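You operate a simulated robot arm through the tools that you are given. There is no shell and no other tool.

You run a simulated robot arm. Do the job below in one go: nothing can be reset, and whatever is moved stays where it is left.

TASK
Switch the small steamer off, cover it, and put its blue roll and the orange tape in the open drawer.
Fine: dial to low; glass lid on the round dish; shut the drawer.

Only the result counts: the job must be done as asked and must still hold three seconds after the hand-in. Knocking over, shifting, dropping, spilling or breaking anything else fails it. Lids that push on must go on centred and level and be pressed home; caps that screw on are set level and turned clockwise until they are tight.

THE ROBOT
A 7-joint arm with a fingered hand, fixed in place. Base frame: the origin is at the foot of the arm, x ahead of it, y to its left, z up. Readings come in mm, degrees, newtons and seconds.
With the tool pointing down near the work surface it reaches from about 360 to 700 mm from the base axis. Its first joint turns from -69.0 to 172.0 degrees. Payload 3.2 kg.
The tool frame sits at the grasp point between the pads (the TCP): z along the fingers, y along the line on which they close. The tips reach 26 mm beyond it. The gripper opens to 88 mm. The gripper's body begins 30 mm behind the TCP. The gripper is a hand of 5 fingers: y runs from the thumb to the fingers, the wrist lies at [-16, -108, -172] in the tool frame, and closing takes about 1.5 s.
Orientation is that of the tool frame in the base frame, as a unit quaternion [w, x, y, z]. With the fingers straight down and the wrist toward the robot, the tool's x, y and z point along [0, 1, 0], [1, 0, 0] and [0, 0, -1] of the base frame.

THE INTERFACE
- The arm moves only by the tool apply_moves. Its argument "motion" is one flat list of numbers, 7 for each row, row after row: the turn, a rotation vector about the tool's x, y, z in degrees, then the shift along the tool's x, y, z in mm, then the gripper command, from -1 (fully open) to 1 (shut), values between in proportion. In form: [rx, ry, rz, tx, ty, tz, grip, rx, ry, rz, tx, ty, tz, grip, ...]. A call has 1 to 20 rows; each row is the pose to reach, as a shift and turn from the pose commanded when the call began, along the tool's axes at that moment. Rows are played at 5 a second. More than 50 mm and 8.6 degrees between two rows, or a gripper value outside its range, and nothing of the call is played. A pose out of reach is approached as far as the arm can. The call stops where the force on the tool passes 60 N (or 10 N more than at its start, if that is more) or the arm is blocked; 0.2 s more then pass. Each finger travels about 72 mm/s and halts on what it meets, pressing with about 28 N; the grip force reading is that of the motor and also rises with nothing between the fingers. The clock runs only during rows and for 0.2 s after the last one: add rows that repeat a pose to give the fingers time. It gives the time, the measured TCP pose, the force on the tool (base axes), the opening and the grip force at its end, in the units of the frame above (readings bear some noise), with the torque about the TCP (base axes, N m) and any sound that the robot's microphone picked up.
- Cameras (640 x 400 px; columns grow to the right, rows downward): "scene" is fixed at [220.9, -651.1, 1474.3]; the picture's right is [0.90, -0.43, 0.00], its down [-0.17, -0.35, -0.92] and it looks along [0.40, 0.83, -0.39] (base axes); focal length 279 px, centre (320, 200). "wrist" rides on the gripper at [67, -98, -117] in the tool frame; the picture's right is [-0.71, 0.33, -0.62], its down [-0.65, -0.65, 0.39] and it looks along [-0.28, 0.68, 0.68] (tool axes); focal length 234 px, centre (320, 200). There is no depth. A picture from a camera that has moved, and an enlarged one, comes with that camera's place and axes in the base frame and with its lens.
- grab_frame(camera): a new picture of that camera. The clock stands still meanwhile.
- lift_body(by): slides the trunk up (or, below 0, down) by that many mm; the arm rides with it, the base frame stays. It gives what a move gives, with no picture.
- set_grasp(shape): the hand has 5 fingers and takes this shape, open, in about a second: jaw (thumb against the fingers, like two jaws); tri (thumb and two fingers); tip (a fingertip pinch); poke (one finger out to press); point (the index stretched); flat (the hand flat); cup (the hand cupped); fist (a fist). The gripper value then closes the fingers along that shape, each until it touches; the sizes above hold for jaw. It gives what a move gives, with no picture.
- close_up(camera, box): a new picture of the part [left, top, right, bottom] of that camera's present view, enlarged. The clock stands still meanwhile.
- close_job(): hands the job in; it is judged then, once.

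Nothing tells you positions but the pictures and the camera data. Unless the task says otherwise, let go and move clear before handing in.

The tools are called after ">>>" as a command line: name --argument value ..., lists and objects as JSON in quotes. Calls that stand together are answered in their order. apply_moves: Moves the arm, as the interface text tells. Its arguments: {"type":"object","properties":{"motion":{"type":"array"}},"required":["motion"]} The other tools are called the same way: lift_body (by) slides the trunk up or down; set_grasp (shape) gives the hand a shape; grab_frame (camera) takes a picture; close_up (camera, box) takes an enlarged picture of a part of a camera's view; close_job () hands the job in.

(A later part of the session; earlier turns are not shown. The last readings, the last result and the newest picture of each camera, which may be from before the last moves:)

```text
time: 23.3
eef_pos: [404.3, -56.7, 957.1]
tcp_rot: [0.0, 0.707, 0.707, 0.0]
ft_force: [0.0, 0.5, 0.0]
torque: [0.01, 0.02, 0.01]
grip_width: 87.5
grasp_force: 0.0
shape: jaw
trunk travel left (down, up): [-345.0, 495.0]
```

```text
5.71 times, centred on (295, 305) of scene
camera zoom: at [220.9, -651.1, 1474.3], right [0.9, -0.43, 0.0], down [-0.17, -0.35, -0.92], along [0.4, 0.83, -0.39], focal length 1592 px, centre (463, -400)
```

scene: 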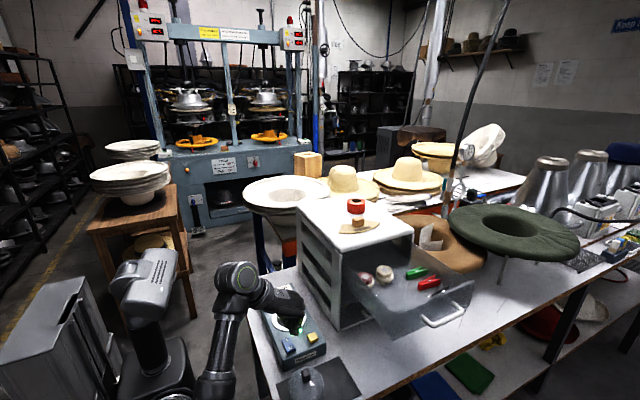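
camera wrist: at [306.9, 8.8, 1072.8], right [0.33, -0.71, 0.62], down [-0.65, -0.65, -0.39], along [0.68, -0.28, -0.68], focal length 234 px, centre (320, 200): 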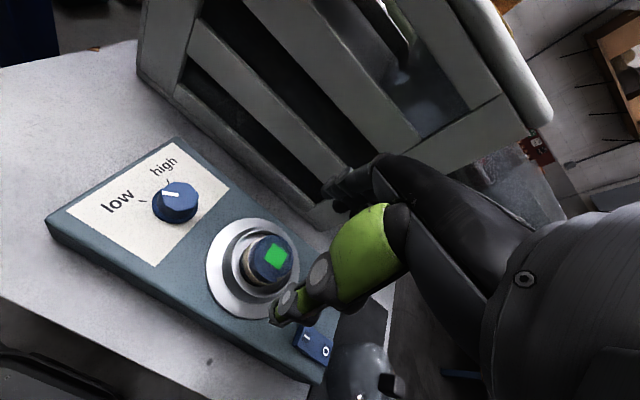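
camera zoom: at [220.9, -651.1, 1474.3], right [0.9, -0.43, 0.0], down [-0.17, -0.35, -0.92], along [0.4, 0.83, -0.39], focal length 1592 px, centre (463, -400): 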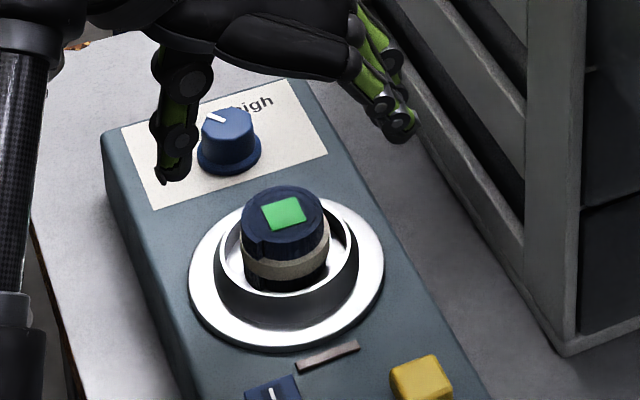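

>>> close_up --camera "wrist" --box '[195, 200, 315, 330]'

>>> close_up --camera "scene" --box '[278, 298, 312, 334]'

```text
3.08 times, centred on (255, 265) of wrist
camera zoom: at [306.9, 8.8, 1072.8], right [0.33, -0.71, 0.62], down [-0.65, -0.65, -0.39], along [0.68, -0.28, -0.68], focal length 720 px, centre (520, 0)
```

zoom: 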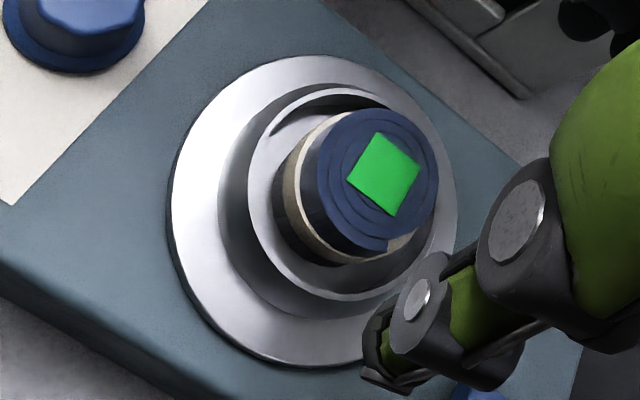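

```text
11.11 times, centred on (295, 316) of scene
camera zoom: at [220.9, -651.1, 1474.3], right [0.9, -0.43, 0.0], down [-0.17, -0.35, -0.92], along [0.4, 0.83, -0.39], focal length 3095 px, centre (598, -1089)
```

zoom: 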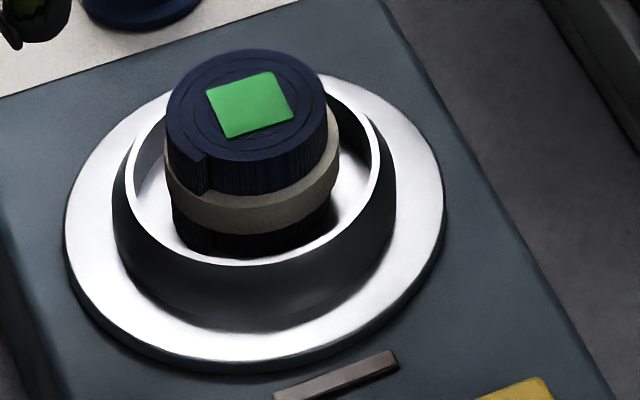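

The dish and roll are centred near (405, -56), with the dish rim at about z=856 and the roll top at about 881. I'll descend around the roll, keeping the fingertips above the rim.

>>> apply_moves --motion '[0, 0, 0, 2, 0, 20, -1, 0, 0, 0, 2, 0, 40, -1, 0, 0, 0, 2, 0, 55, -1, 0, 0, 0, 2, 0, 62, -1, 0, 0, 0, 2, 0, 62, -1]'

>>> close_up --camera "scene" --box '[255, 275, 335, 345]'

>>> close_up --camera "wrist" --box '[195, 150, 375, 310]'

```text
time: 24.5
eef_pos: [404.0, -53.9, 894.1]
tcp_rot: [0.0, 0.707, 0.707, 0.0]
ft_force: [-0.1, 0.3, -0.3]
torque: [0.0, -0.01, -0.01]
grip_width: 87.7
grasp_force: 0.0
shape: jaw
trunk travel left (down, up): [-345.0, 495.0]
```

```text
5.71 times, centred on (295, 310) of scene
camera zoom: at [220.9, -651.1, 1474.3], right [0.9, -0.43, 0.0], down [-0.17, -0.35, -0.92], along [0.4, 0.83, -0.39], focal length 1592 px, centre (463, -429)
```

zoom: 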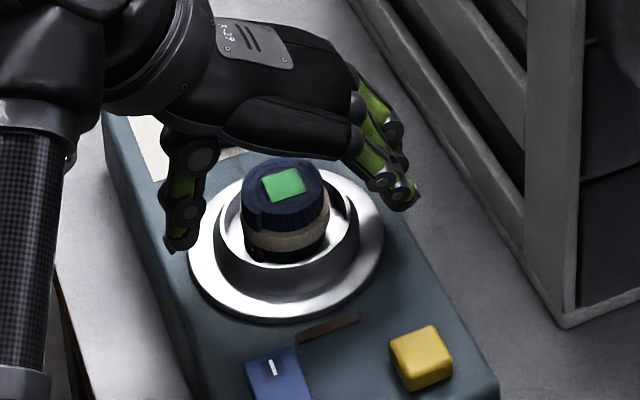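

```text
2.50 times, centred on (285, 230) of wrist
camera zoom: at [307.1, 10.9, 1010.2], right [0.33, -0.71, 0.62], down [-0.65, -0.65, -0.39], along [0.68, -0.28, -0.68], focal length 585 px, centre (408, 125)
```

zoom: 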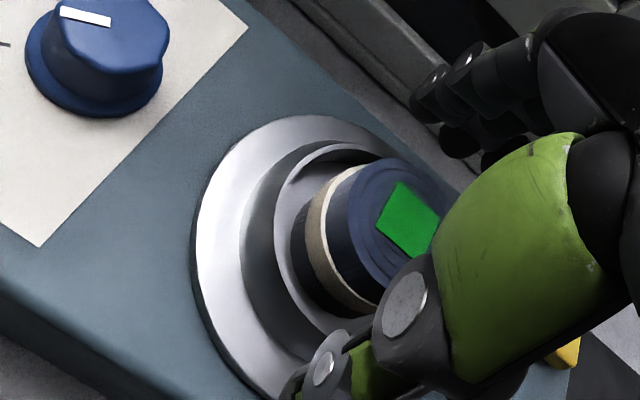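

>>> apply_moves --motion '[0, 0, 0, 0, 0, 3, -0.6, 0, 0, 0, 0, 0, 4, -0.2, 0, 0, 0, 0, 0, 4, 0.2, 0, 0, 0, 0, 0, 4, 0.6, 0, 0, 0, 0, 0, 4, 1, 0, 0, 0, 0, 0, 4, 1, 0, 0, 0, 0, 0, 4, 1, 0, 0, 0, 0, 0, 4, 1]'

>>> close_up --camera "scene" --box '[255, 275, 335, 345]'

>>> close_up --camera "wrist" --box '[195, 150, 375, 310]'

```text
time: 26.3
eef_pos: [402.9, -55.8, 889.2]
tcp_rot: [0.0, 0.707, 0.707, 0.0]
ft_force: [0.0, -0.1, 1.2]
torque: [0.02, 0.01, 0.0]
grip_width: 36.7
grasp_force: 28.1
shape: jaw
trunk travel left (down, up): [-345.0, 495.0]
```

```text
5.71 times, centred on (295, 310) of scene
camera zoom: at [220.9, -651.1, 1474.3], right [0.9, -0.43, 0.0], down [-0.17, -0.35, -0.92], along [0.4, 0.83, -0.39], focal length 1592 px, centre (463, -429)
```

zoom: 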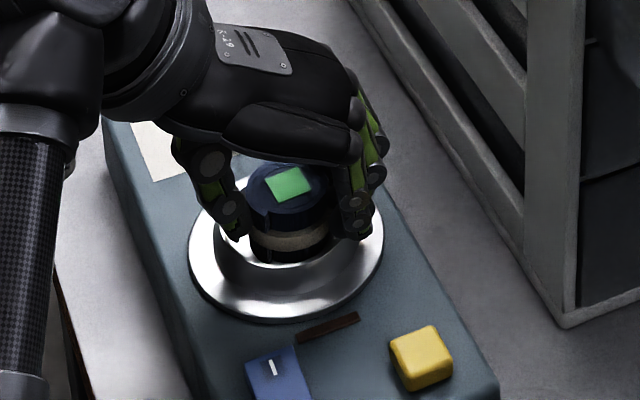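

```text
2.50 times, centred on (285, 230) of wrist
camera zoom: at [306.6, 11.3, 1006.7], right [0.33, -0.71, 0.62], down [-0.65, -0.65, -0.39], along [0.68, -0.28, -0.68], focal length 585 px, centre (408, 125)
```

zoom: 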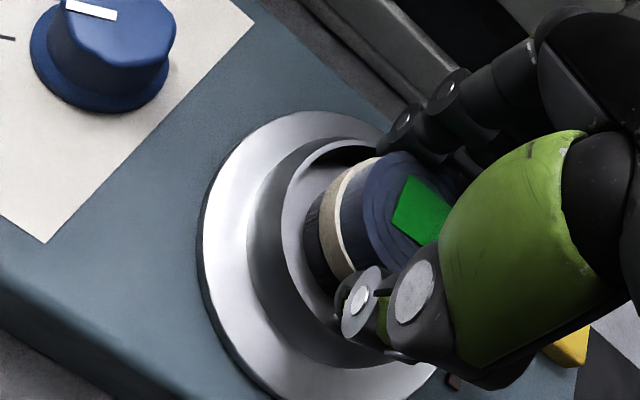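

The roll is gripped. I'll lift a little and check that it comes along level.

>>> apply_moves --motion '[0, 0, 0, 0, 0, -5, 1, 0, 0, 0, 0, 0, -15, 1, 0, 0, 0, 0, 0, -30, 1, 0, 0, 0, 0, 0, -50, 1, 0, 0, 0, 0, 0, -50, 1]'

>>> close_up --camera "scene" --box '[255, 255, 335, 345]'

>>> close_up --camera "wrist" --box '[195, 150, 375, 310]'

```text
time: 27.5
eef_pos: [403.4, -54.5, 941.5]
tcp_rot: [0.0, 0.707, 0.707, 0.0]
ft_force: [0.2, -0.3, -0.4]
torque: [-0.01, 0.0, 0.0]
grip_width: 37.0
grasp_force: 27.5
shape: jaw
trunk travel left (down, up): [-345.0, 495.0]
```

```text
4.44 times, centred on (295, 300) of scene
camera zoom: at [220.9, -651.1, 1474.3], right [0.9, -0.43, 0.0], down [-0.17, -0.35, -0.92], along [0.4, 0.83, -0.39], focal length 1238 px, centre (431, -244)
```

zoom: 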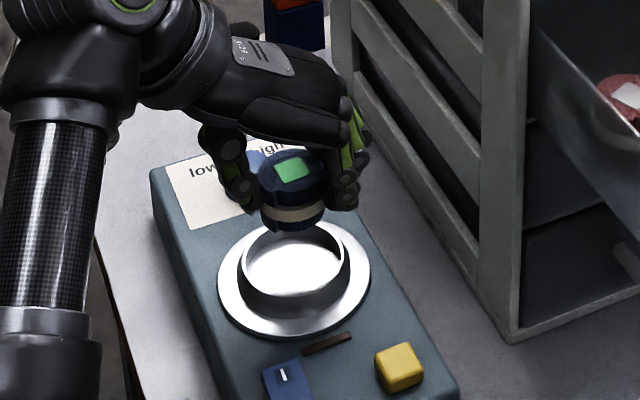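

```text
2.50 times, centred on (285, 230) of wrist
camera zoom: at [306.4, 11.5, 1057.9], right [0.33, -0.71, 0.62], down [-0.65, -0.65, -0.39], along [0.68, -0.28, -0.68], focal length 585 px, centre (408, 125)
```

zoom: 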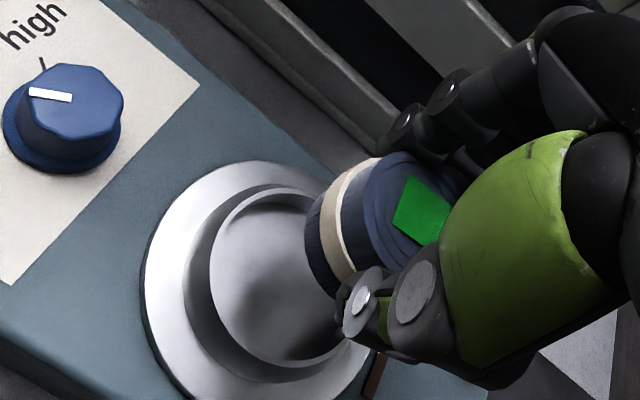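

The roll is held level and the dish is clear. I'll raise the trunk to carry it over the drawer wall.

>>> lift_body --by 190

>>> apply_moves --motion '[0, 0, 0, -40, 0, 0, 1, 0, 0, 0, -80, 0, 0, 1, 0, 0, 0, -120, 10, 0, 1, 0, 0, 0, -150, 40, 0, 1, 0, 0, 0, -175, 75, 0, 1, 0, 0, 0, -190, 110, 0, 1, 0, 0, 0, -200, 145, 0, 1, 0, 0, 0, -205, 172, 0, 1, 0, 0, 0, -206, 187, 0, 1, 0, 0, 0, -206, 187, 0, 1]'

>>> grab_frame --camera "scene"

>>> grab_frame --camera "wrist"

```text
time: 29.6
eef_pos: [403.8, -54.2, 1131.5]
tcp_rot: [0.0, 0.708, 0.707, 0.0]
ft_force: [-0.8, -0.1, -0.7]
torque: [0.01, 0.0, 0.01]
grip_width: 36.8
grasp_force: 27.9
shape: jaw
trunk travel left (down, up): [-535.0, 305.0]
```

```text
time: 31.8
eef_pos: [551.9, -231.7, 1101.4]
tcp_rot: [-0.001, 0.707, 0.707, -0.002]
ft_force: [0.6, -0.5, -1.5]
torque: [-0.02, 0.05, 0.0]
grip_width: 36.6
grasp_force: 27.8
shape: jaw
out of reach, approached as far as the arm can: row 7, 8, 9, 10
trunk travel left (down, up): [-535.0, 305.0]
```

```text
taken
```

scene: 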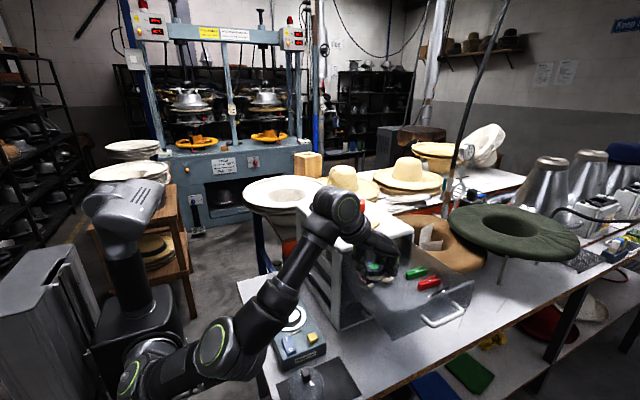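

```text
taken
camera wrist: at [454.7, -165.1, 1217.6], right [0.33, -0.71, 0.62], down [-0.66, -0.65, -0.39], along [0.68, -0.28, -0.68], focal length 234 px, centre (320, 200)
```

wrist: 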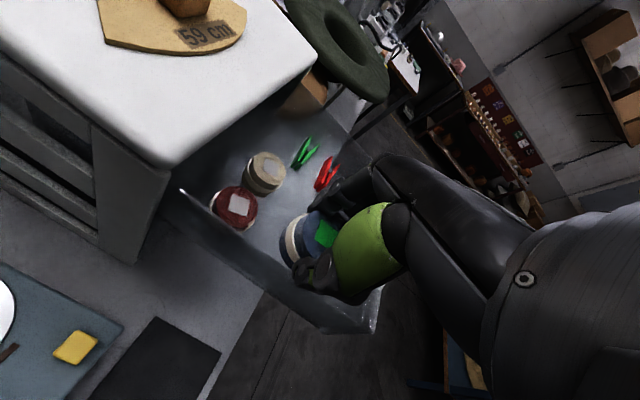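

The arm ran out of reach because the shoulder is too low, and the TCP dipped to z=1101. I'll raise the trunk so the arm can reach outwards and down instead.

>>> lift_body --by 200

>>> apply_moves --motion '[0, 0, 0, 0, 0, 0, 1, 0, 0, 0, 0, 0, 0, 1]'

```text
time: 33.9
eef_pos: [549.3, -232.2, 1302.9]
tcp_rot: [0.0, 0.707, 0.708, 0.0]
ft_force: [-0.2, 0.7, -0.7]
torque: [0.02, 0.01, -0.05]
grip_width: 36.4
grasp_force: 28.1
shape: jaw
trunk travel left (down, up): [-735.0, 105.0]
```

```text
time: 34.5
eef_pos: [548.9, -232.1, 1301.9]
tcp_rot: [0.0, 0.707, 0.707, 0.0]
ft_force: [0.2, 0.2, -0.2]
torque: [0.04, 0.0, -0.03]
grip_width: 36.6
grasp_force: 27.7
shape: jaw
trunk travel left (down, up): [-735.0, 105.0]
```

>>> apply_moves --motion '[0, 0, 0, 0, 0, 40, 1, 0, 0, 0, 0, 0, 80, 1, 0, 0, 0, 0, 0, 120, 1, 0, 0, 0, 0, 0, 160, 1, 0, 0, 0, -15, 22, 165, 1, 0, 0, 0, -30, 43, 170, 1, 0, 0, 0, -30, 43, 170, 1]'

>>> grab_frame --camera "scene"

>>> grab_frame --camera "wrist"

```text
time: 36.1
eef_pos: [592.5, -263.2, 1134.9]
tcp_rot: [-0.001, 0.707, 0.707, 0.0]
ft_force: [-0.3, 0.2, -0.3]
torque: [0.0, 0.02, -0.01]
grip_width: 36.4
grasp_force: 28.0
shape: jaw
trunk travel left (down, up): [-735.0, 105.0]
```

```text
taken
```

scene: 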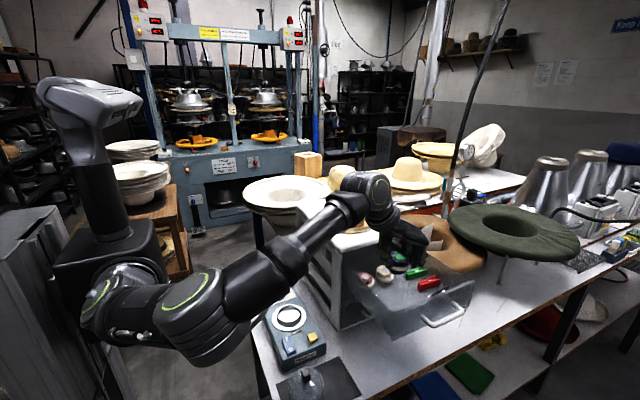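

```text
taken
camera wrist: at [494.4, -196.7, 1250.8], right [0.33, -0.71, 0.62], down [-0.65, -0.65, -0.39], along [0.68, -0.28, -0.68], focal length 234 px, centre (320, 200)
```

wrist: 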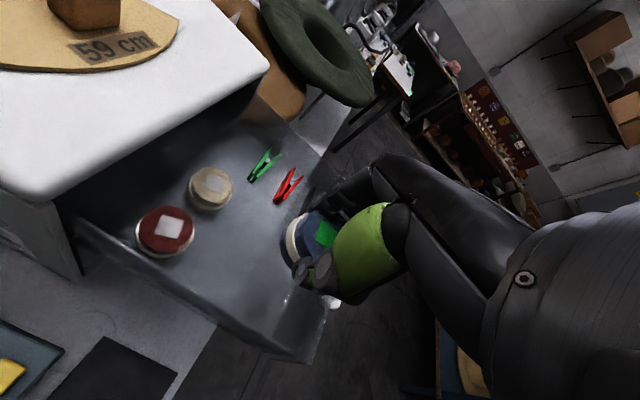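

I'm above the drawer now. I'll zoom in to fix the floor height and the free spot.

>>> close_up --camera "wrist" --box '[60, 120, 340, 370]'

>>> close_up --camera "scene" --box '[340, 220, 480, 340]'

```text
1.60 times, centred on (200, 245) of wrist
camera zoom: at [494.4, -196.7, 1250.8], right [0.33, -0.71, 0.62], down [-0.65, -0.65, -0.39], along [0.68, -0.28, -0.68], focal length 375 px, centre (512, 128)
```

zoom: 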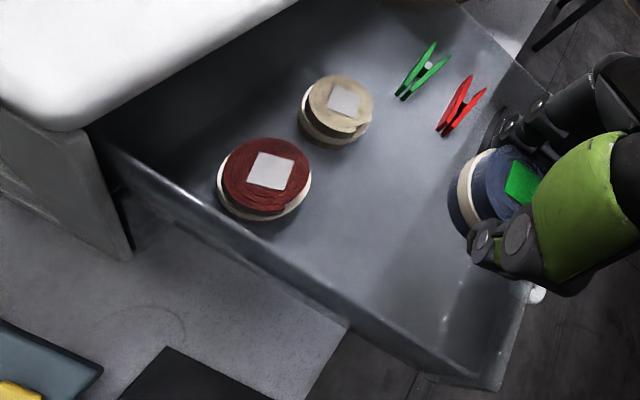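

```text
3.33 times, centred on (410, 280) of scene
camera zoom: at [220.9, -651.1, 1474.3], right [0.9, -0.43, 0.0], down [-0.17, -0.35, -0.92], along [0.4, 0.83, -0.39], focal length 929 px, centre (20, -67)
```

zoom: 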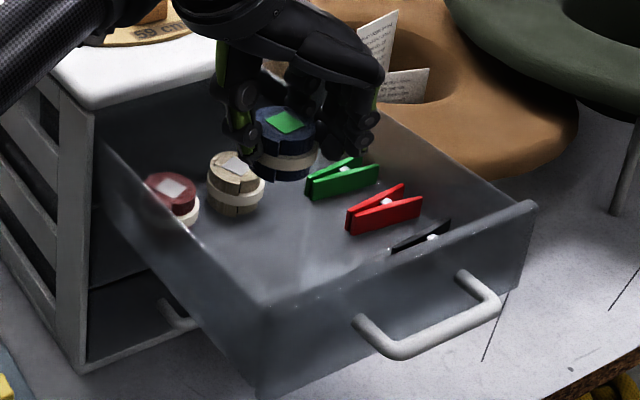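

The free area is around (590, -264), the other rolls are near (577, -175) and (637, -176), and the floor is at about z=975. I'll lower the roll into the drawer.

>>> apply_moves --motion '[0, 0, 0, 0, -3, 30, 1, 0, 0, 0, 0, -3, 60, 1, 0, 0, 0, 0, -3, 85, 1, 0, 0, 0, 0, -3, 93, 1, 0, 0, 0, 0, -3, 93, 1]'

>>> close_up --camera "wrist" --box '[160, 120, 400, 340]'

>>> close_up --camera "scene" --box '[340, 220, 480, 340]'

```text
time: 37.3
eef_pos: [587.1, -261.2, 1040.4]
tcp_rot: [0.0, 0.707, 0.707, 0.0]
ft_force: [0.0, 0.2, -0.3]
torque: [0.01, -0.02, 0.0]
grip_width: 36.4
grasp_force: 28.8
shape: jaw
trunk travel left (down, up): [-735.0, 105.0]
```

```text
1.82 times, centred on (280, 230) of wrist
camera zoom: at [490.3, -195.1, 1156.8], right [0.33, -0.71, 0.62], down [-0.65, -0.65, -0.39], along [0.68, -0.28, -0.68], focal length 426 px, centre (393, 146)
```

zoom: 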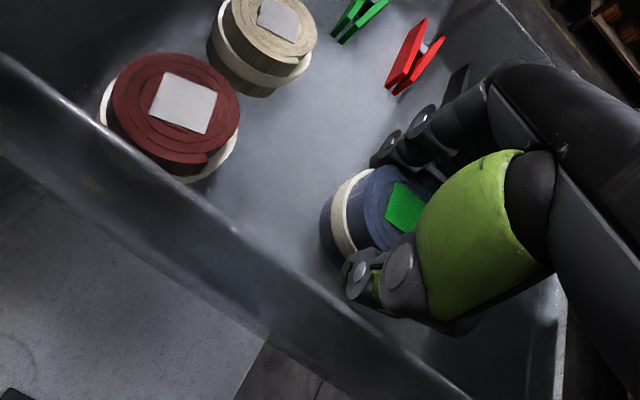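

```text
3.33 times, centred on (410, 280) of scene
camera zoom: at [220.9, -651.1, 1474.3], right [0.9, -0.43, 0.0], down [-0.17, -0.35, -0.92], along [0.4, 0.83, -0.39], focal length 929 px, centre (20, -67)
```

zoom: 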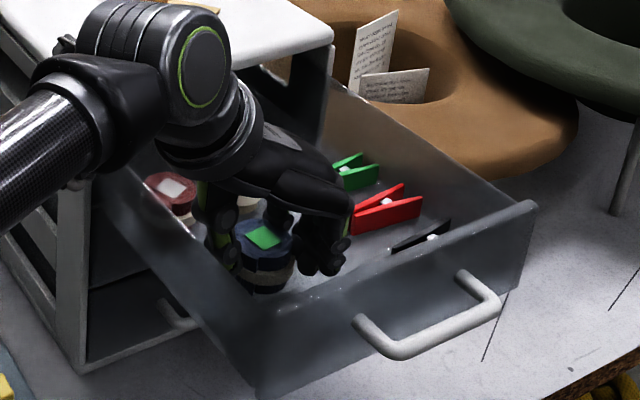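

>>> apply_moves --motion '[0, 0, 0, 0, 0, 3, 1, 0, 0, 0, 0, 0, 6, 1, 0, 0, 0, 0, 0, 8, 1, 0, 0, 0, 0, 0, 8, 1]'

```text
time: 38.3
eef_pos: [588.1, -260.9, 1031.6]
tcp_rot: [0.0, 0.707, 0.707, -0.001]
ft_force: [0.3, -0.3, -0.3]
torque: [-0.01, -0.03, 0.02]
grip_width: 36.3
grasp_force: 28.0
shape: jaw
trunk travel left (down, up): [-735.0, 105.0]
```

>>> apply_moves --motion '[0, 0, 0, 0, 0, 2, 1, 0, 0, 0, 0, 0, 4, 1, 0, 0, 0, 0, 0, 4, 1]'

>>> close_up --camera "wrist" --box '[240, 160, 360, 300]'

>>> close_up --camera "scene" --box '[370, 260, 430, 320]'

```text
time: 39.1
eef_pos: [589.1, -261.6, 1028.4]
tcp_rot: [0.001, 0.707, 0.707, -0.001]
ft_force: [-0.5, 0.1, -0.1]
torque: [0.03, 0.0, 0.01]
grip_width: 36.2
grasp_force: 28.1
shape: jaw
trunk travel left (down, up): [-735.0, 105.0]
```

```text
2.86 times, centred on (300, 230) of wrist
camera zoom: at [490.8, -195.3, 1145.0], right [0.33, -0.71, 0.62], down [-0.65, -0.65, -0.39], along [0.68, -0.28, -0.68], focal length 669 px, centre (377, 114)
```

zoom: 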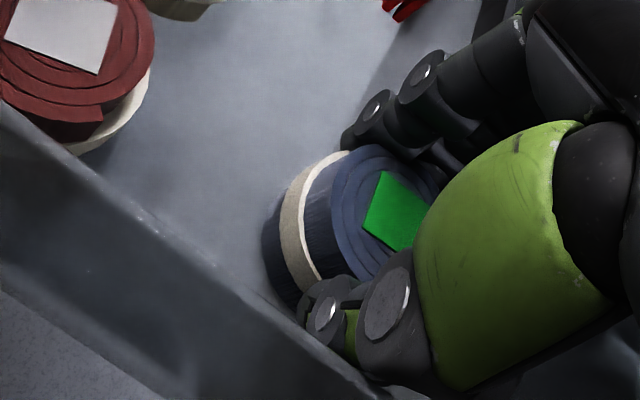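

```text
6.67 times, centred on (400, 290) of scene
camera zoom: at [220.9, -651.1, 1474.3], right [0.9, -0.43, 0.0], down [-0.17, -0.35, -0.92], along [0.4, 0.83, -0.39], focal length 1857 px, centre (-213, -400)
```

zoom: 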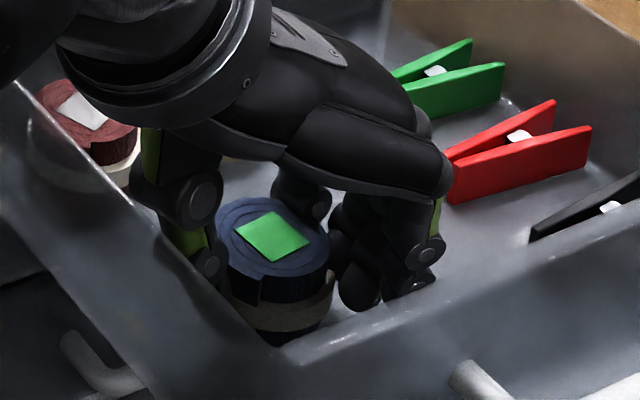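

>>> apply_moves --motion '[0, 0, 0, 0, 0, 1.5, 1, 0, 0, 0, 0, 0, 3, 1, 0, 0, 0, 0, 0, 3, 1]'

```text
time: 39.9
eef_pos: [588.4, -259.7, 1025.3]
tcp_rot: [0.001, 0.707, 0.708, 0.001]
ft_force: [2.1, 0.5, 4.5]
torque: [-0.03, 0.11, 0.01]
grip_width: 36.3
grasp_force: 27.5
shape: jaw
trunk travel left (down, up): [-735.0, 105.0]
```

The roll touched the floor (about 4.5 N). Before releasing, I'll shift it 8 mm away from the left wall so the thumb has room to open.

>>> apply_moves --motion '[0, 0, 0, 0, 0, -3, 1, 0, 0, 0, 0, 4, -4, 1, 0, 0, 0, 0, 9, -4, 1, 0, 0, 0, 0, 9, -2, 1, 0, 0, 0, 0, 9, -1, 1, 0, 0, 0, 0, 9, -1, 1]'

>>> close_up --camera "wrist" --box '[240, 160, 360, 300]'

```text
time: 41.3
eef_pos: [597.0, -261.9, 1025.9]
tcp_rot: [0.0, 0.707, 0.707, 0.0]
ft_force: [0.8, 0.4, 3.1]
torque: [-0.02, 0.02, -0.02]
grip_width: 36.7
grasp_force: 27.4
shape: jaw
trunk travel left (down, up): [-735.0, 105.0]
```

```text
2.86 times, centred on (300, 230) of wrist
camera zoom: at [499.7, -195.5, 1142.3], right [0.33, -0.71, 0.62], down [-0.65, -0.65, -0.39], along [0.68, -0.28, -0.68], focal length 669 px, centre (377, 114)
```

zoom: 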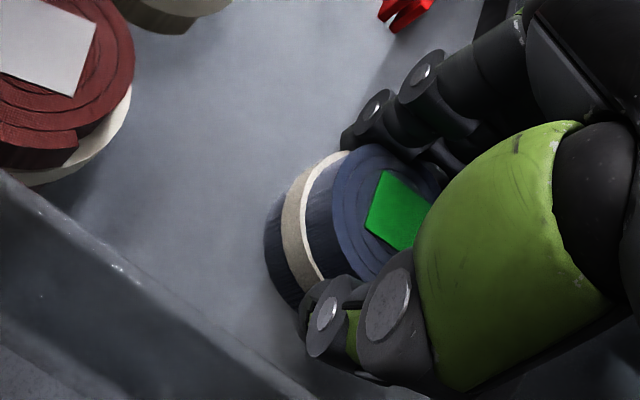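

Still in light contact with the floor. I'll open just enough to release and rise straight up.

>>> apply_moves --motion '[0, 0, 0, 0, 0, 0, 0.1, 0, 0, 0, 0, 0, 0, 0, 0, 0, 0, 0, 0, 0, -0.1, 0, 0, 0, 0, 0, 0, -0.2, 0, 0, 0, 0, 0, 0, -0.2, 0, 0, 0, 0, 0, 0, -0.2]'

>>> close_up --camera "wrist" --box '[240, 160, 360, 300]'

```text
time: 42.7
eef_pos: [596.9, -261.5, 1025.6]
tcp_rot: [0.0, 0.707, 0.707, 0.0]
ft_force: [0.8, -0.5, -0.1]
torque: [0.01, -0.01, -0.05]
grip_width: 52.2
grasp_force: 0.1
shape: jaw
trunk travel left (down, up): [-735.0, 105.0]
```

```text
2.86 times, centred on (300, 230) of wrist
camera zoom: at [499.8, -195.9, 1141.7], right [0.33, -0.71, 0.62], down [-0.65, -0.65, -0.39], along [0.68, -0.28, -0.68], focal length 669 px, centre (377, 114)
```

zoom: 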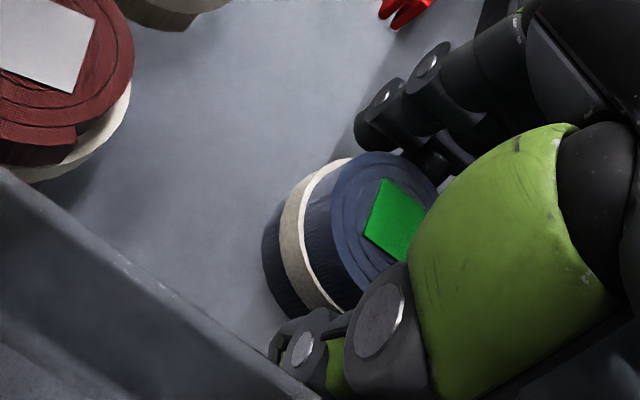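

The roll stands free in the drawer. I'll rise, lift the trunk and go over to the tape on the cabinet top.

>>> apply_moves --motion '[0, 0, 0, 0, 0, -15, -0.2, 0, 0, 0, 0, 0, -35, -0.2, 0, 0, 0, 0, 0, -70, -0.2, 0, 0, 0, 0, 0, -105, -0.2, 0, 0, 0, 0, 0, -105, -0.2]'

>>> lift_body --by 100

>>> apply_moves --motion '[0, 0, 0, 40, 0, 0, -0.6, 0, 0, 0, 80, 0, 0, -1, 0, 0, 0, 120, 0, 0, -1, 0, 0, 0, 160, 5, 0, -1, 0, 0, 0, 200, 10, 0, -1, 0, 0, 0, 240, 15, 0, -1, 0, 0, 0, 240, 15, 0, -1]'

>>> grab_frame --camera "wrist"

>>> grab_frame --camera "scene"

```text
time: 43.9
eef_pos: [596.5, -265.6, 1132.8]
tcp_rot: [0.0, 0.707, 0.707, 0.0]
ft_force: [0.3, 0.3, 0.1]
torque: [0.0, -0.02, -0.03]
grip_width: 52.6
grasp_force: 0.1
shape: jaw
trunk travel left (down, up): [-735.0, 105.0]
```

```text
time: 45.3
eef_pos: [596.9, -265.0, 1234.2]
tcp_rot: [0.0, 0.707, 0.707, 0.0]
ft_force: [0.0, 0.4, -0.1]
torque: [0.02, 0.0, 0.01]
grip_width: 52.3
grasp_force: 0.0
shape: jaw
trunk travel left (down, up): [-835.0, 5.0]
```

```text
time: 46.9
eef_pos: [614.1, -24.8, 1234.1]
tcp_rot: [-0.001, 0.707, 0.707, 0.001]
ft_force: [-0.2, -0.8, 0.2]
torque: [0.05, 0.03, -0.02]
grip_width: 88.0
grasp_force: 0.0
shape: jaw
trunk travel left (down, up): [-835.0, 5.0]
```

```text
taken
camera wrist: at [516.3, 41.4, 1350.9], right [0.33, -0.71, 0.62], down [-0.65, -0.65, -0.39], along [0.68, -0.28, -0.68], focal length 234 px, centre (320, 200)
```

wrist: 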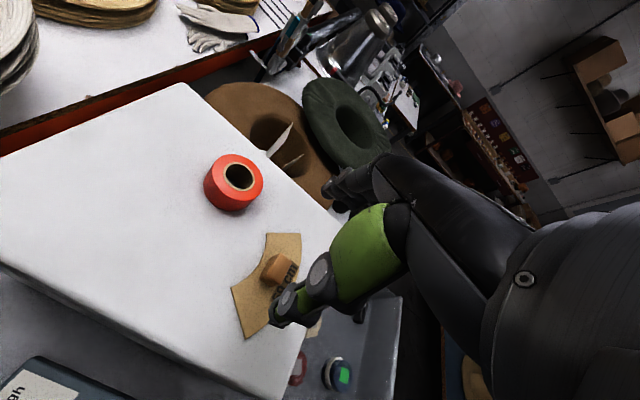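

```text
taken
```

scene: 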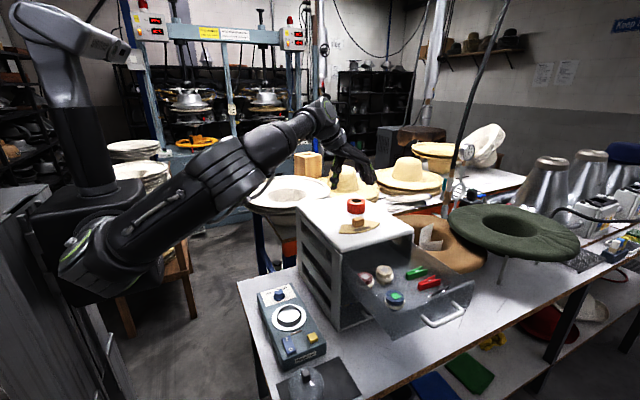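

>>> close_up --camera "wrist" --box '[190, 130, 310, 350]'

>>> close_up --camera "scene" --box '[325, 180, 395, 250]'

>>> close_up --camera "scene" --box '[340, 240, 480, 350]'

```text
1.82 times, centred on (250, 240) of wrist
camera zoom: at [516.3, 41.4, 1350.9], right [0.33, -0.71, 0.62], down [-0.65, -0.65, -0.39], along [0.68, -0.28, -0.68], focal length 426 px, centre (447, 127)
```

zoom: 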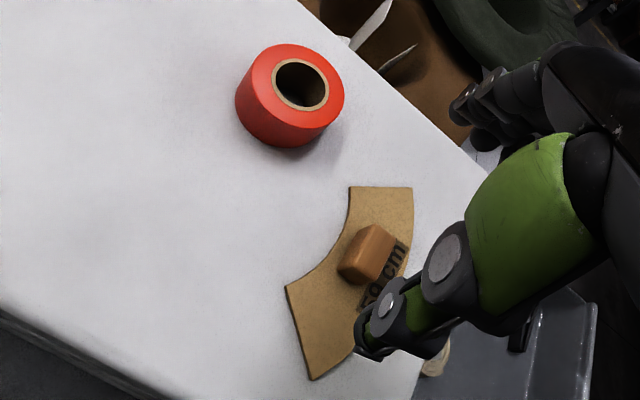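

```text
5.71 times, centred on (360, 215) of scene
camera zoom: at [220.9, -651.1, 1474.3], right [0.9, -0.43, 0.0], down [-0.17, -0.35, -0.92], along [0.4, 0.83, -0.39], focal length 1592 px, centre (91, 114)
```

zoom: 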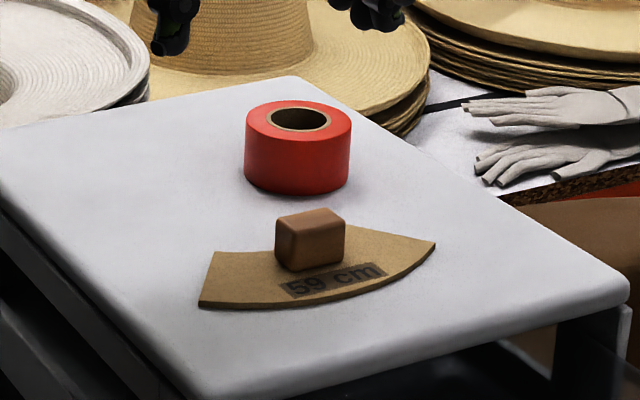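

```text
3.64 times, centred on (410, 295) of scene
camera zoom: at [220.9, -651.1, 1474.3], right [0.9, -0.43, 0.0], down [-0.17, -0.35, -0.92], along [0.4, 0.83, -0.39], focal length 1013 px, centre (-7, -146)
```

zoom: 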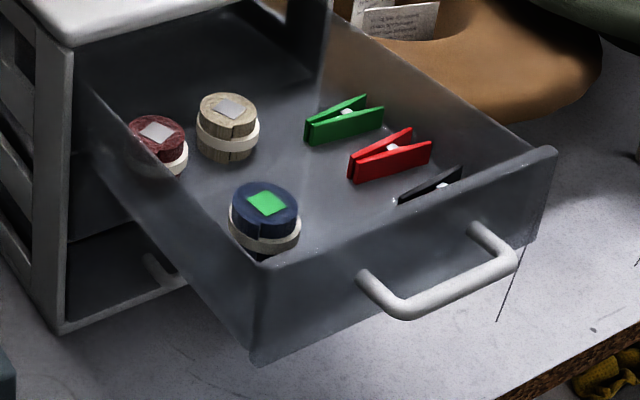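

The tape is 60 mm wide and about 32 mm tall, centred near (685.6, 49) with its top at about z=1120. I'll move above it.

>>> apply_moves --motion '[0, 0, 0, 20, 18, 15, -1, 0, 0, 0, 40, 36, 30, -1, 0, 0, 0, 60, 54, 45, -1, 0, 0, 0, 75, 71, 55, -1, 0, 0, 0, 75, 71, 55, -1]'

>>> grab_frame --camera "wrist"

>>> close_up --camera "scene" --box '[310, 150, 420, 250]'

```text
time: 48.1
eef_pos: [675.5, 47.9, 1178.9]
tcp_rot: [0.0, 0.708, 0.707, 0.001]
ft_force: [0.4, -0.3, -1.1]
torque: [0.0, 0.01, 0.02]
grip_width: 87.6
grasp_force: 0.0
shape: jaw
out of reach, approached as far as the arm can: row 4, 5
trunk travel left (down, up): [-835.0, 5.0]
```

```text
taken
camera wrist: at [579.8, 113.3, 1295.7], right [0.33, -0.71, 0.62], down [-0.65, -0.65, -0.39], along [0.68, -0.28, -0.68], focal length 234 px, centre (320, 200)
```

wrist: 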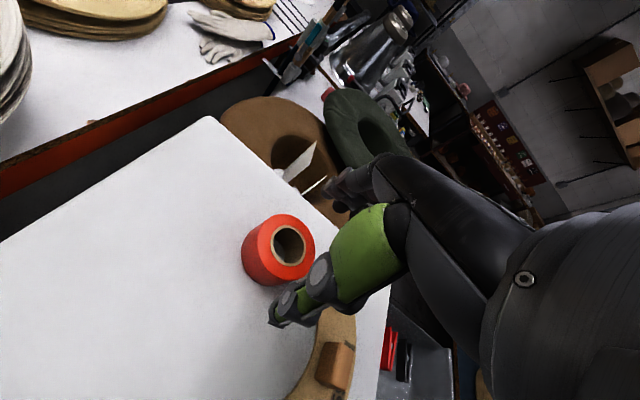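

```text
4.00 times, centred on (365, 200) of scene
camera zoom: at [220.9, -651.1, 1474.3], right [0.9, -0.43, 0.0], down [-0.17, -0.35, -0.92], along [0.4, 0.83, -0.39], focal length 1114 px, centre (140, 200)
```

zoom: 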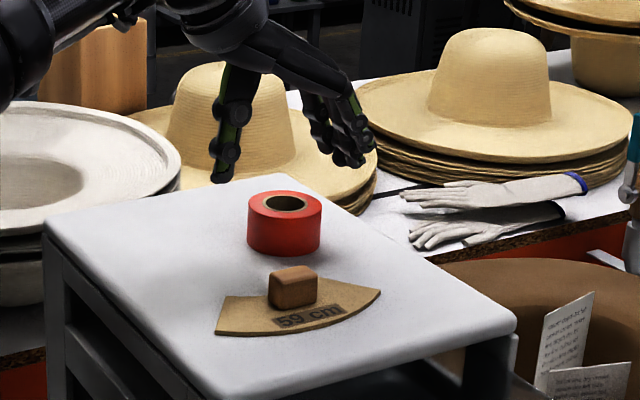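

>>> close_up --camera "wrist" --box '[220, 180, 340, 310]'

>>> apply_moves --motion '[0, 0, 0, 0, 0, 15, -1, 0, 0, 0, 2, 0, 22, -1, 0, 0, 0, 3, 4, 26, -1, 0, 0, 0, 3, 8, 28, -1, 0, 0, 0, 3, 8, 28, -1]'

>>> close_up --camera "wrist" --box '[200, 150, 360, 310]'

>>> close_up --camera "scene" --box '[325, 170, 405, 240]'

```text
3.08 times, centred on (280, 245) of wrist
camera zoom: at [579.8, 113.3, 1295.7], right [0.33, -0.71, 0.62], down [-0.65, -0.65, -0.39], along [0.68, -0.28, -0.68], focal length 720 px, centre (443, 62)
```

zoom: 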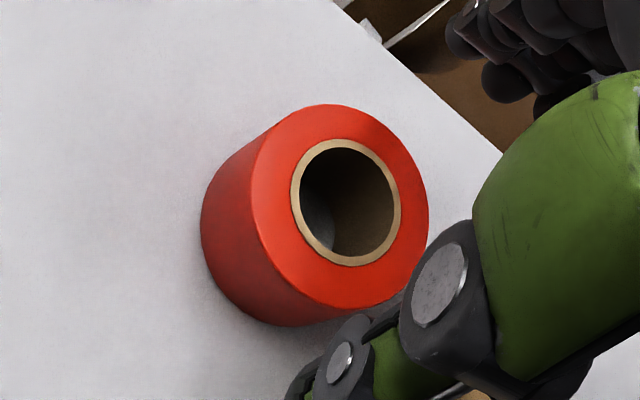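

```text
time: 49.3
eef_pos: [684.7, 51.3, 1151.4]
tcp_rot: [-0.001, 0.707, 0.707, 0.001]
ft_force: [-0.6, 0.1, -0.2]
torque: [0.0, -0.03, 0.05]
grip_width: 87.8
grasp_force: 0.1
shape: jaw
trunk travel left (down, up): [-835.0, 5.0]
```

```text
2.50 times, centred on (280, 230) of wrist
camera zoom: at [587.3, 117.6, 1267.4], right [0.33, -0.71, 0.62], down [-0.65, -0.65, -0.39], along [0.68, -0.28, -0.68], focal length 585 px, centre (420, 125)
```

zoom: 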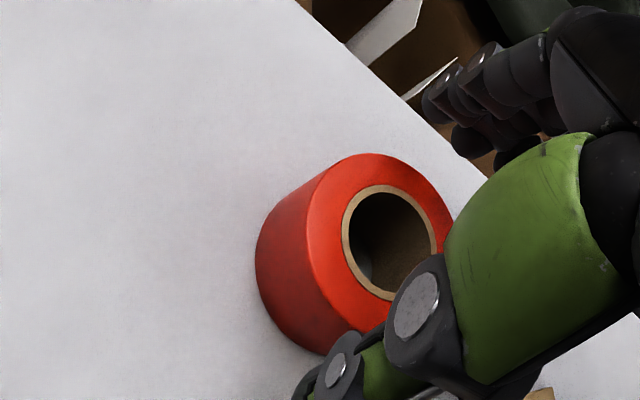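

```text
5.71 times, centred on (365, 205) of scene
camera zoom: at [220.9, -651.1, 1474.3], right [0.9, -0.43, 0.0], down [-0.17, -0.35, -0.92], along [0.4, 0.83, -0.39], focal length 1592 px, centre (63, 171)
```

zoom: 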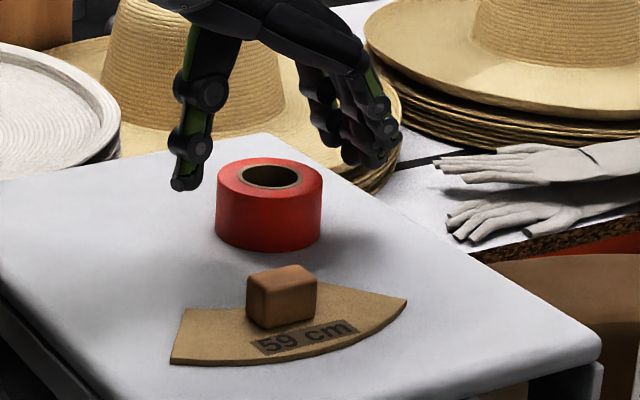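

>>> apply_moves --motion '[0, 0, 0, -1, 0, 8, -1, 0, 0, 0, -2.4, 0.5, 15, -1, 0, 0, 0, -2.4, 0.5, 21, -1, 0, 0, 0, -2.4, 0.5, 21, -1]'

>>> close_up --camera "scene" --box '[325, 170, 405, 240]'

```text
time: 50.3
eef_pos: [686.8, 49.3, 1130.2]
tcp_rot: [-0.002, 0.707, 0.707, -0.001]
ft_force: [0.8, -0.4, -0.6]
torque: [-0.04, 0.0, 0.02]
grip_width: 87.9
grasp_force: 0.0
shape: jaw
trunk travel left (down, up): [-835.0, 5.0]
```

```text
5.71 times, centred on (365, 205) of scene
camera zoom: at [220.9, -651.1, 1474.3], right [0.9, -0.43, 0.0], down [-0.17, -0.35, -0.92], along [0.4, 0.83, -0.39], focal length 1592 px, centre (63, 171)
```

zoom: 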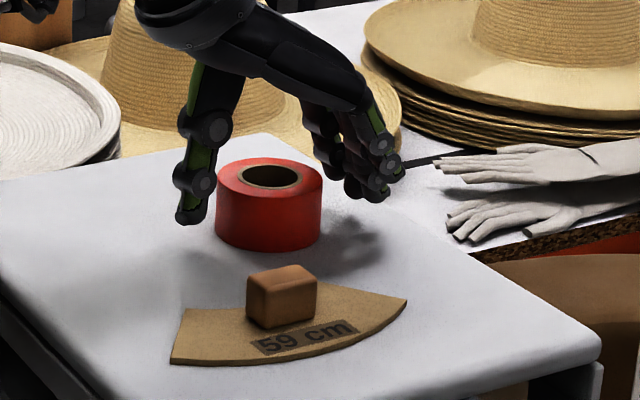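

>>> apply_moves --motion '[0, 0, 0, 0, 0, 0, -0.7, 0, 0, 0, 0, 0, 0, -0.5, 0, 0, 0, 0, 0, 0, -0.3, 0, 0, 0, 0, 0, 0, 0.2, 0, 0, 0, 0, 0, 0, 1, 0, 0, 0, 0, 0, 0, 1, 0, 0, 0, 0, 0, 0, 1]'

>>> close_up --camera "scene" --box '[325, 170, 405, 240]'

>>> close_up --camera "wrist" --box '[200, 150, 360, 310]'

```text
time: 51.9
eef_pos: [687.0, 49.8, 1130.8]
tcp_rot: [-0.001, 0.707, 0.708, -0.001]
ft_force: [0.1, 0.1, 0.6]
torque: [0.01, 0.02, -0.02]
grip_width: 54.0
grasp_force: 28.0
shape: jaw
trunk travel left (down, up): [-835.0, 5.0]
```

```text
5.71 times, centred on (365, 205) of scene
camera zoom: at [220.9, -651.1, 1474.3], right [0.9, -0.43, 0.0], down [-0.17, -0.35, -0.92], along [0.4, 0.83, -0.39], focal length 1592 px, centre (63, 171)
```

zoom: 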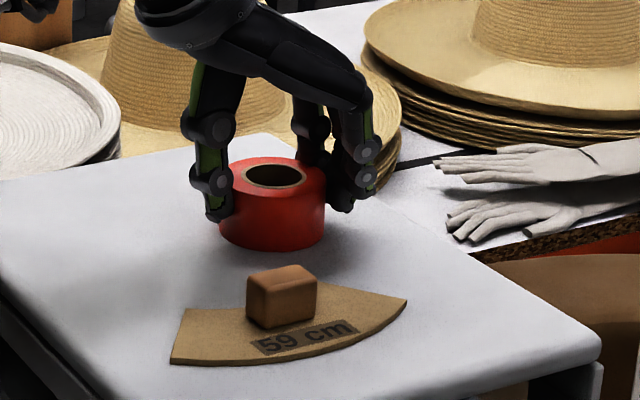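

```text
2.50 times, centred on (280, 230) of wrist
camera zoom: at [590.3, 116.3, 1247.0], right [0.33, -0.71, 0.62], down [-0.66, -0.65, -0.39], along [0.68, -0.28, -0.68], focal length 585 px, centre (420, 125)
```

zoom: 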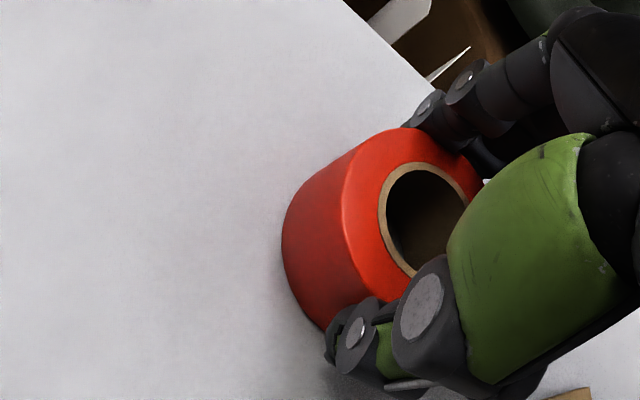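

The tape is gripped. I'll lift it while drawing back slightly, since reach shrinks with height.

>>> apply_moves --motion '[0, 0, 0, 0, 0, -6, 1, 0, 0, 0, 0, -2, -14, 1, 0, 0, 0, 0, -12, -26, 1, 0, 0, 0, 0, -30, -42, 1, 0, 0, 0, 0, -52, -60, 1, 0, 0, 0, 0, -52, -60, 1]'

>>> close_up --camera "wrist" --box '[200, 150, 360, 310]'

>>> close_up --camera "scene" --box '[310, 150, 420, 250]'

```text
time: 53.3
eef_pos: [672.9, 57.0, 1182.4]
tcp_rot: [-0.001, 0.708, 0.707, 0.0]
ft_force: [-0.1, -0.2, -0.5]
torque: [-0.01, 0.0, 0.03]
grip_width: 53.6
grasp_force: 27.9
shape: jaw
out of reach, approached as far as the arm can: row 3, 4, 5, 6
trunk travel left (down, up): [-835.0, 5.0]
```

```text
2.50 times, centred on (280, 230) of wrist
camera zoom: at [575.9, 122.2, 1299.0], right [0.33, -0.71, 0.62], down [-0.65, -0.65, -0.39], along [0.68, -0.28, -0.68], focal length 585 px, centre (420, 125)
```

zoom: 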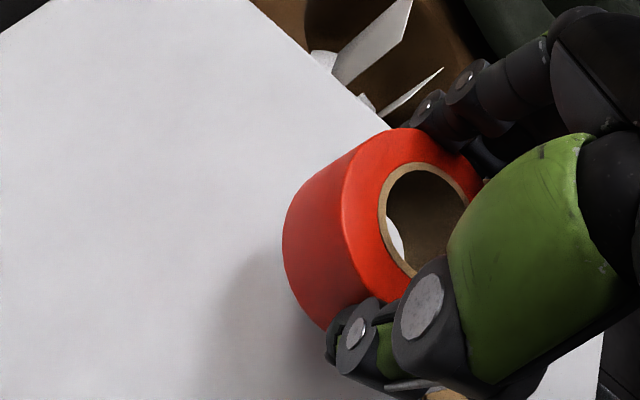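

```text
4.00 times, centred on (365, 200) of scene
camera zoom: at [220.9, -651.1, 1474.3], right [0.9, -0.43, 0.0], down [-0.17, -0.35, -0.92], along [0.4, 0.83, -0.39], focal length 1114 px, centre (140, 200)
```

zoom: 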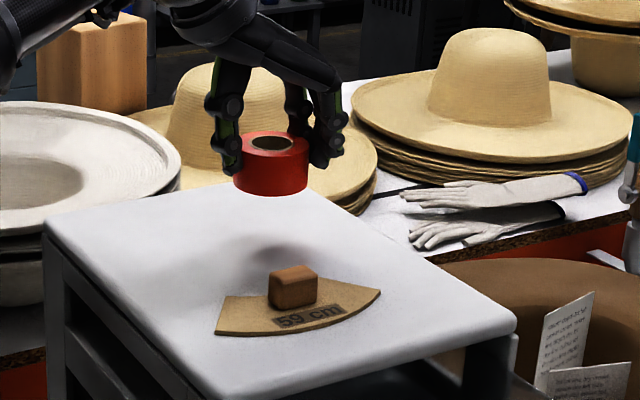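

The tape is held. I'll swing it back and across to above the drawer, adding a 20° yaw on the way.

>>> apply_moves --motion '[0, 0, 0, -20, -20, 0, 1, 0, 0, 0, -55, -40, 0, 1, 0, 0, 0, -95, -48, 0, 1, 0, 0, 0, -135, -52, 0, 1, 0, 0, 5, -175, -54, 0, 1, 0, 0, 10, -215, -54, 0, 1, 0, 0, 15, -255, -54, 0, 1, 0, 0, 20, -285, -54, 0, 1, 0, 0, 20, -285, -54, 0, 1]'

>>> grab_frame --camera "wrist"

>>> close_up --camera "scene" --box '[310, 180, 480, 340]'

```text
time: 55.3
eef_pos: [694.2, -245.6, 1215.1]
tcp_rot: [-0.001, 0.814, 0.58, -0.002]
ft_force: [-1.2, 0.0, 0.0]
torque: [0.0, -0.02, -0.01]
grip_width: 53.9
grasp_force: 27.9
shape: jaw
out of reach, approached as far as the arm can: row 1, 2, 3, 4, 5, 6, 7, 8, 9
trunk travel left (down, up): [-835.0, 5.0]
```

```text
taken
camera wrist: at [624.3, -151.4, 1332.3], right [0.08, -0.78, 0.62], down [-0.83, -0.4, -0.39], along [0.55, -0.49, -0.68], focal length 234 px, centre (320, 200)
```

wrist: 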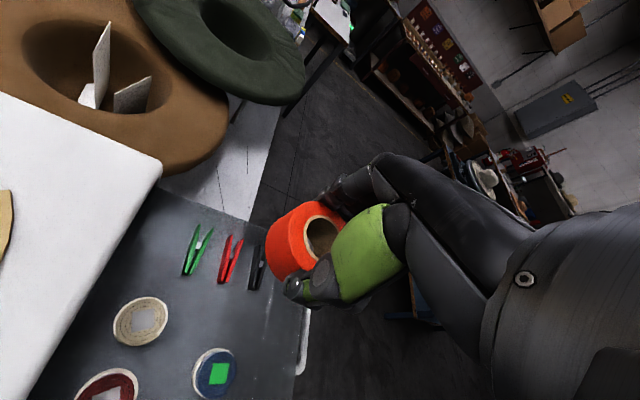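

```text
2.50 times, centred on (395, 260) of scene
camera zoom: at [220.9, -651.1, 1474.3], right [0.9, -0.43, 0.0], down [-0.17, -0.35, -0.92], along [0.4, 0.83, -0.39], focal length 696 px, centre (132, 50)
```

zoom: 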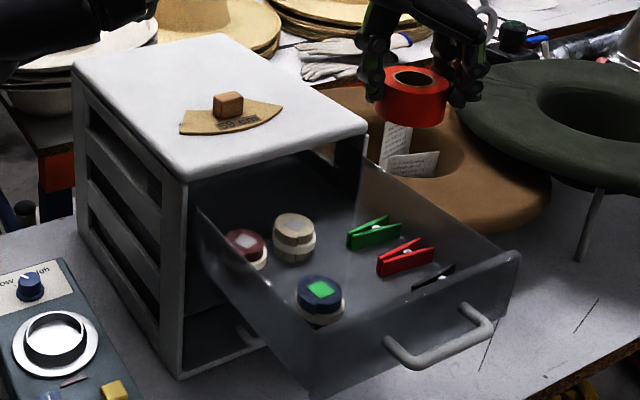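

The arm is fully stretched and slid along its reach boundary to about (694, -245, 1215), with the tape still held and clear of everything. I'll go down to bring the elbow back into bend.

>>> apply_moves --motion '[0, 0, 0, 0, -5, 25, 1, 0, 0, 0, 0, -10, 50, 1, 0, 0, 0, 0, -15, 75, 1, 0, 0, 0, 0, -15, 75, 1]'

>>> grab_frame --camera "wrist"

>>> grab_frame --camera "scene"

```text
time: 56.3
eef_pos: [711.8, -239.7, 1166.0]
tcp_rot: [0.001, 0.819, 0.573, 0.0]
ft_force: [0.1, -0.9, -0.8]
torque: [0.01, 0.04, -0.01]
grip_width: 53.7
grasp_force: 28.2
shape: jaw
out of reach, approached as far as the arm can: row 1, 2, 3, 4
trunk travel left (down, up): [-835.0, 5.0]
```

```text
taken
camera wrist: at [641.7, -144.4, 1282.3], right [0.07, -0.78, 0.62], down [-0.84, -0.39, -0.39], along [0.54, -0.49, -0.68], focal length 234 px, centre (320, 200)
```

wrist: 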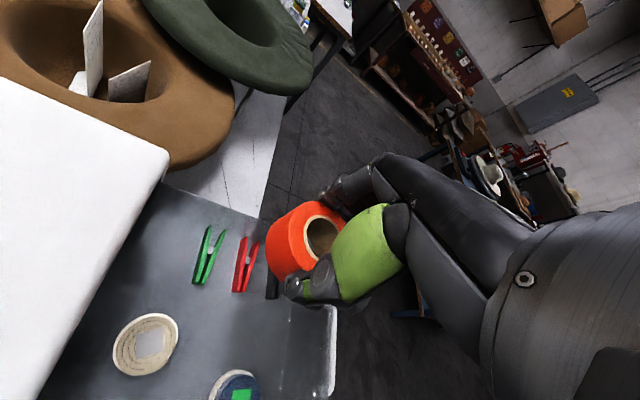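

```text
taken
```

scene: 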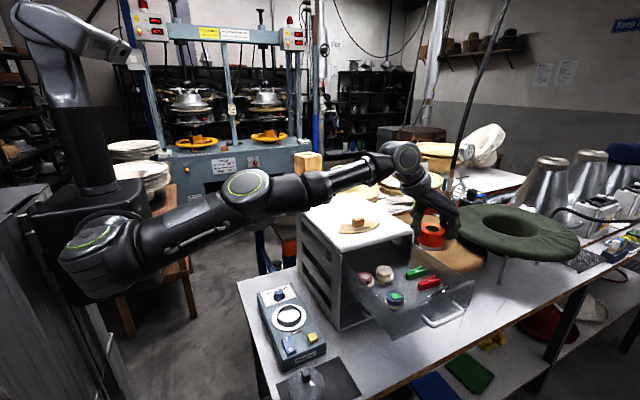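

The elbow is locked straight, so pure pulling does nothing. I'll pitch the hand up slightly (fingers outward), which should make the elbow bend, then pull inwards.

>>> apply_moves --motion '[-8, 0, 0, 0, 12, -12, 1, -16, 0, 0, 0, 20, -25, 1, -16, 0, 0, 0, -5, -25, 1, -16, 0, 0, 0, -35, -25, 1, -16, 0, 0, 0, -35, -25, 1]'

>>> grab_frame --camera "scene"

```text
time: 57.5
eef_pos: [752.2, -239.5, 1204.0]
tcp_rot: [0.113, 0.811, 0.569, 0.079]
ft_force: [-0.4, -0.6, -0.6]
torque: [0.0, 0.02, 0.0]
grip_width: 53.9
grasp_force: 28.0
shape: jaw
out of reach, approached as far as the arm can: row 1, 2, 3, 4, 5
trunk travel left (down, up): [-835.0, 5.0]
```

```text
taken
```

scene: 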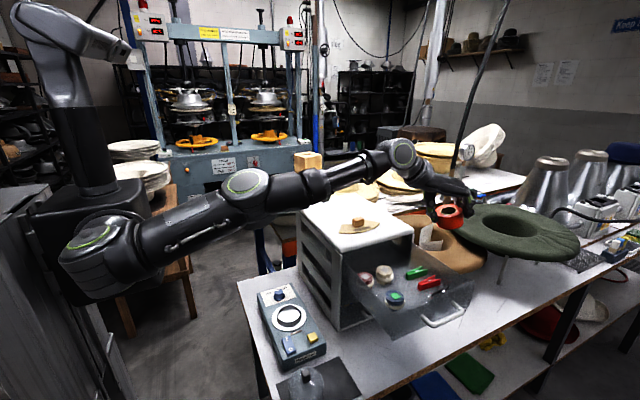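

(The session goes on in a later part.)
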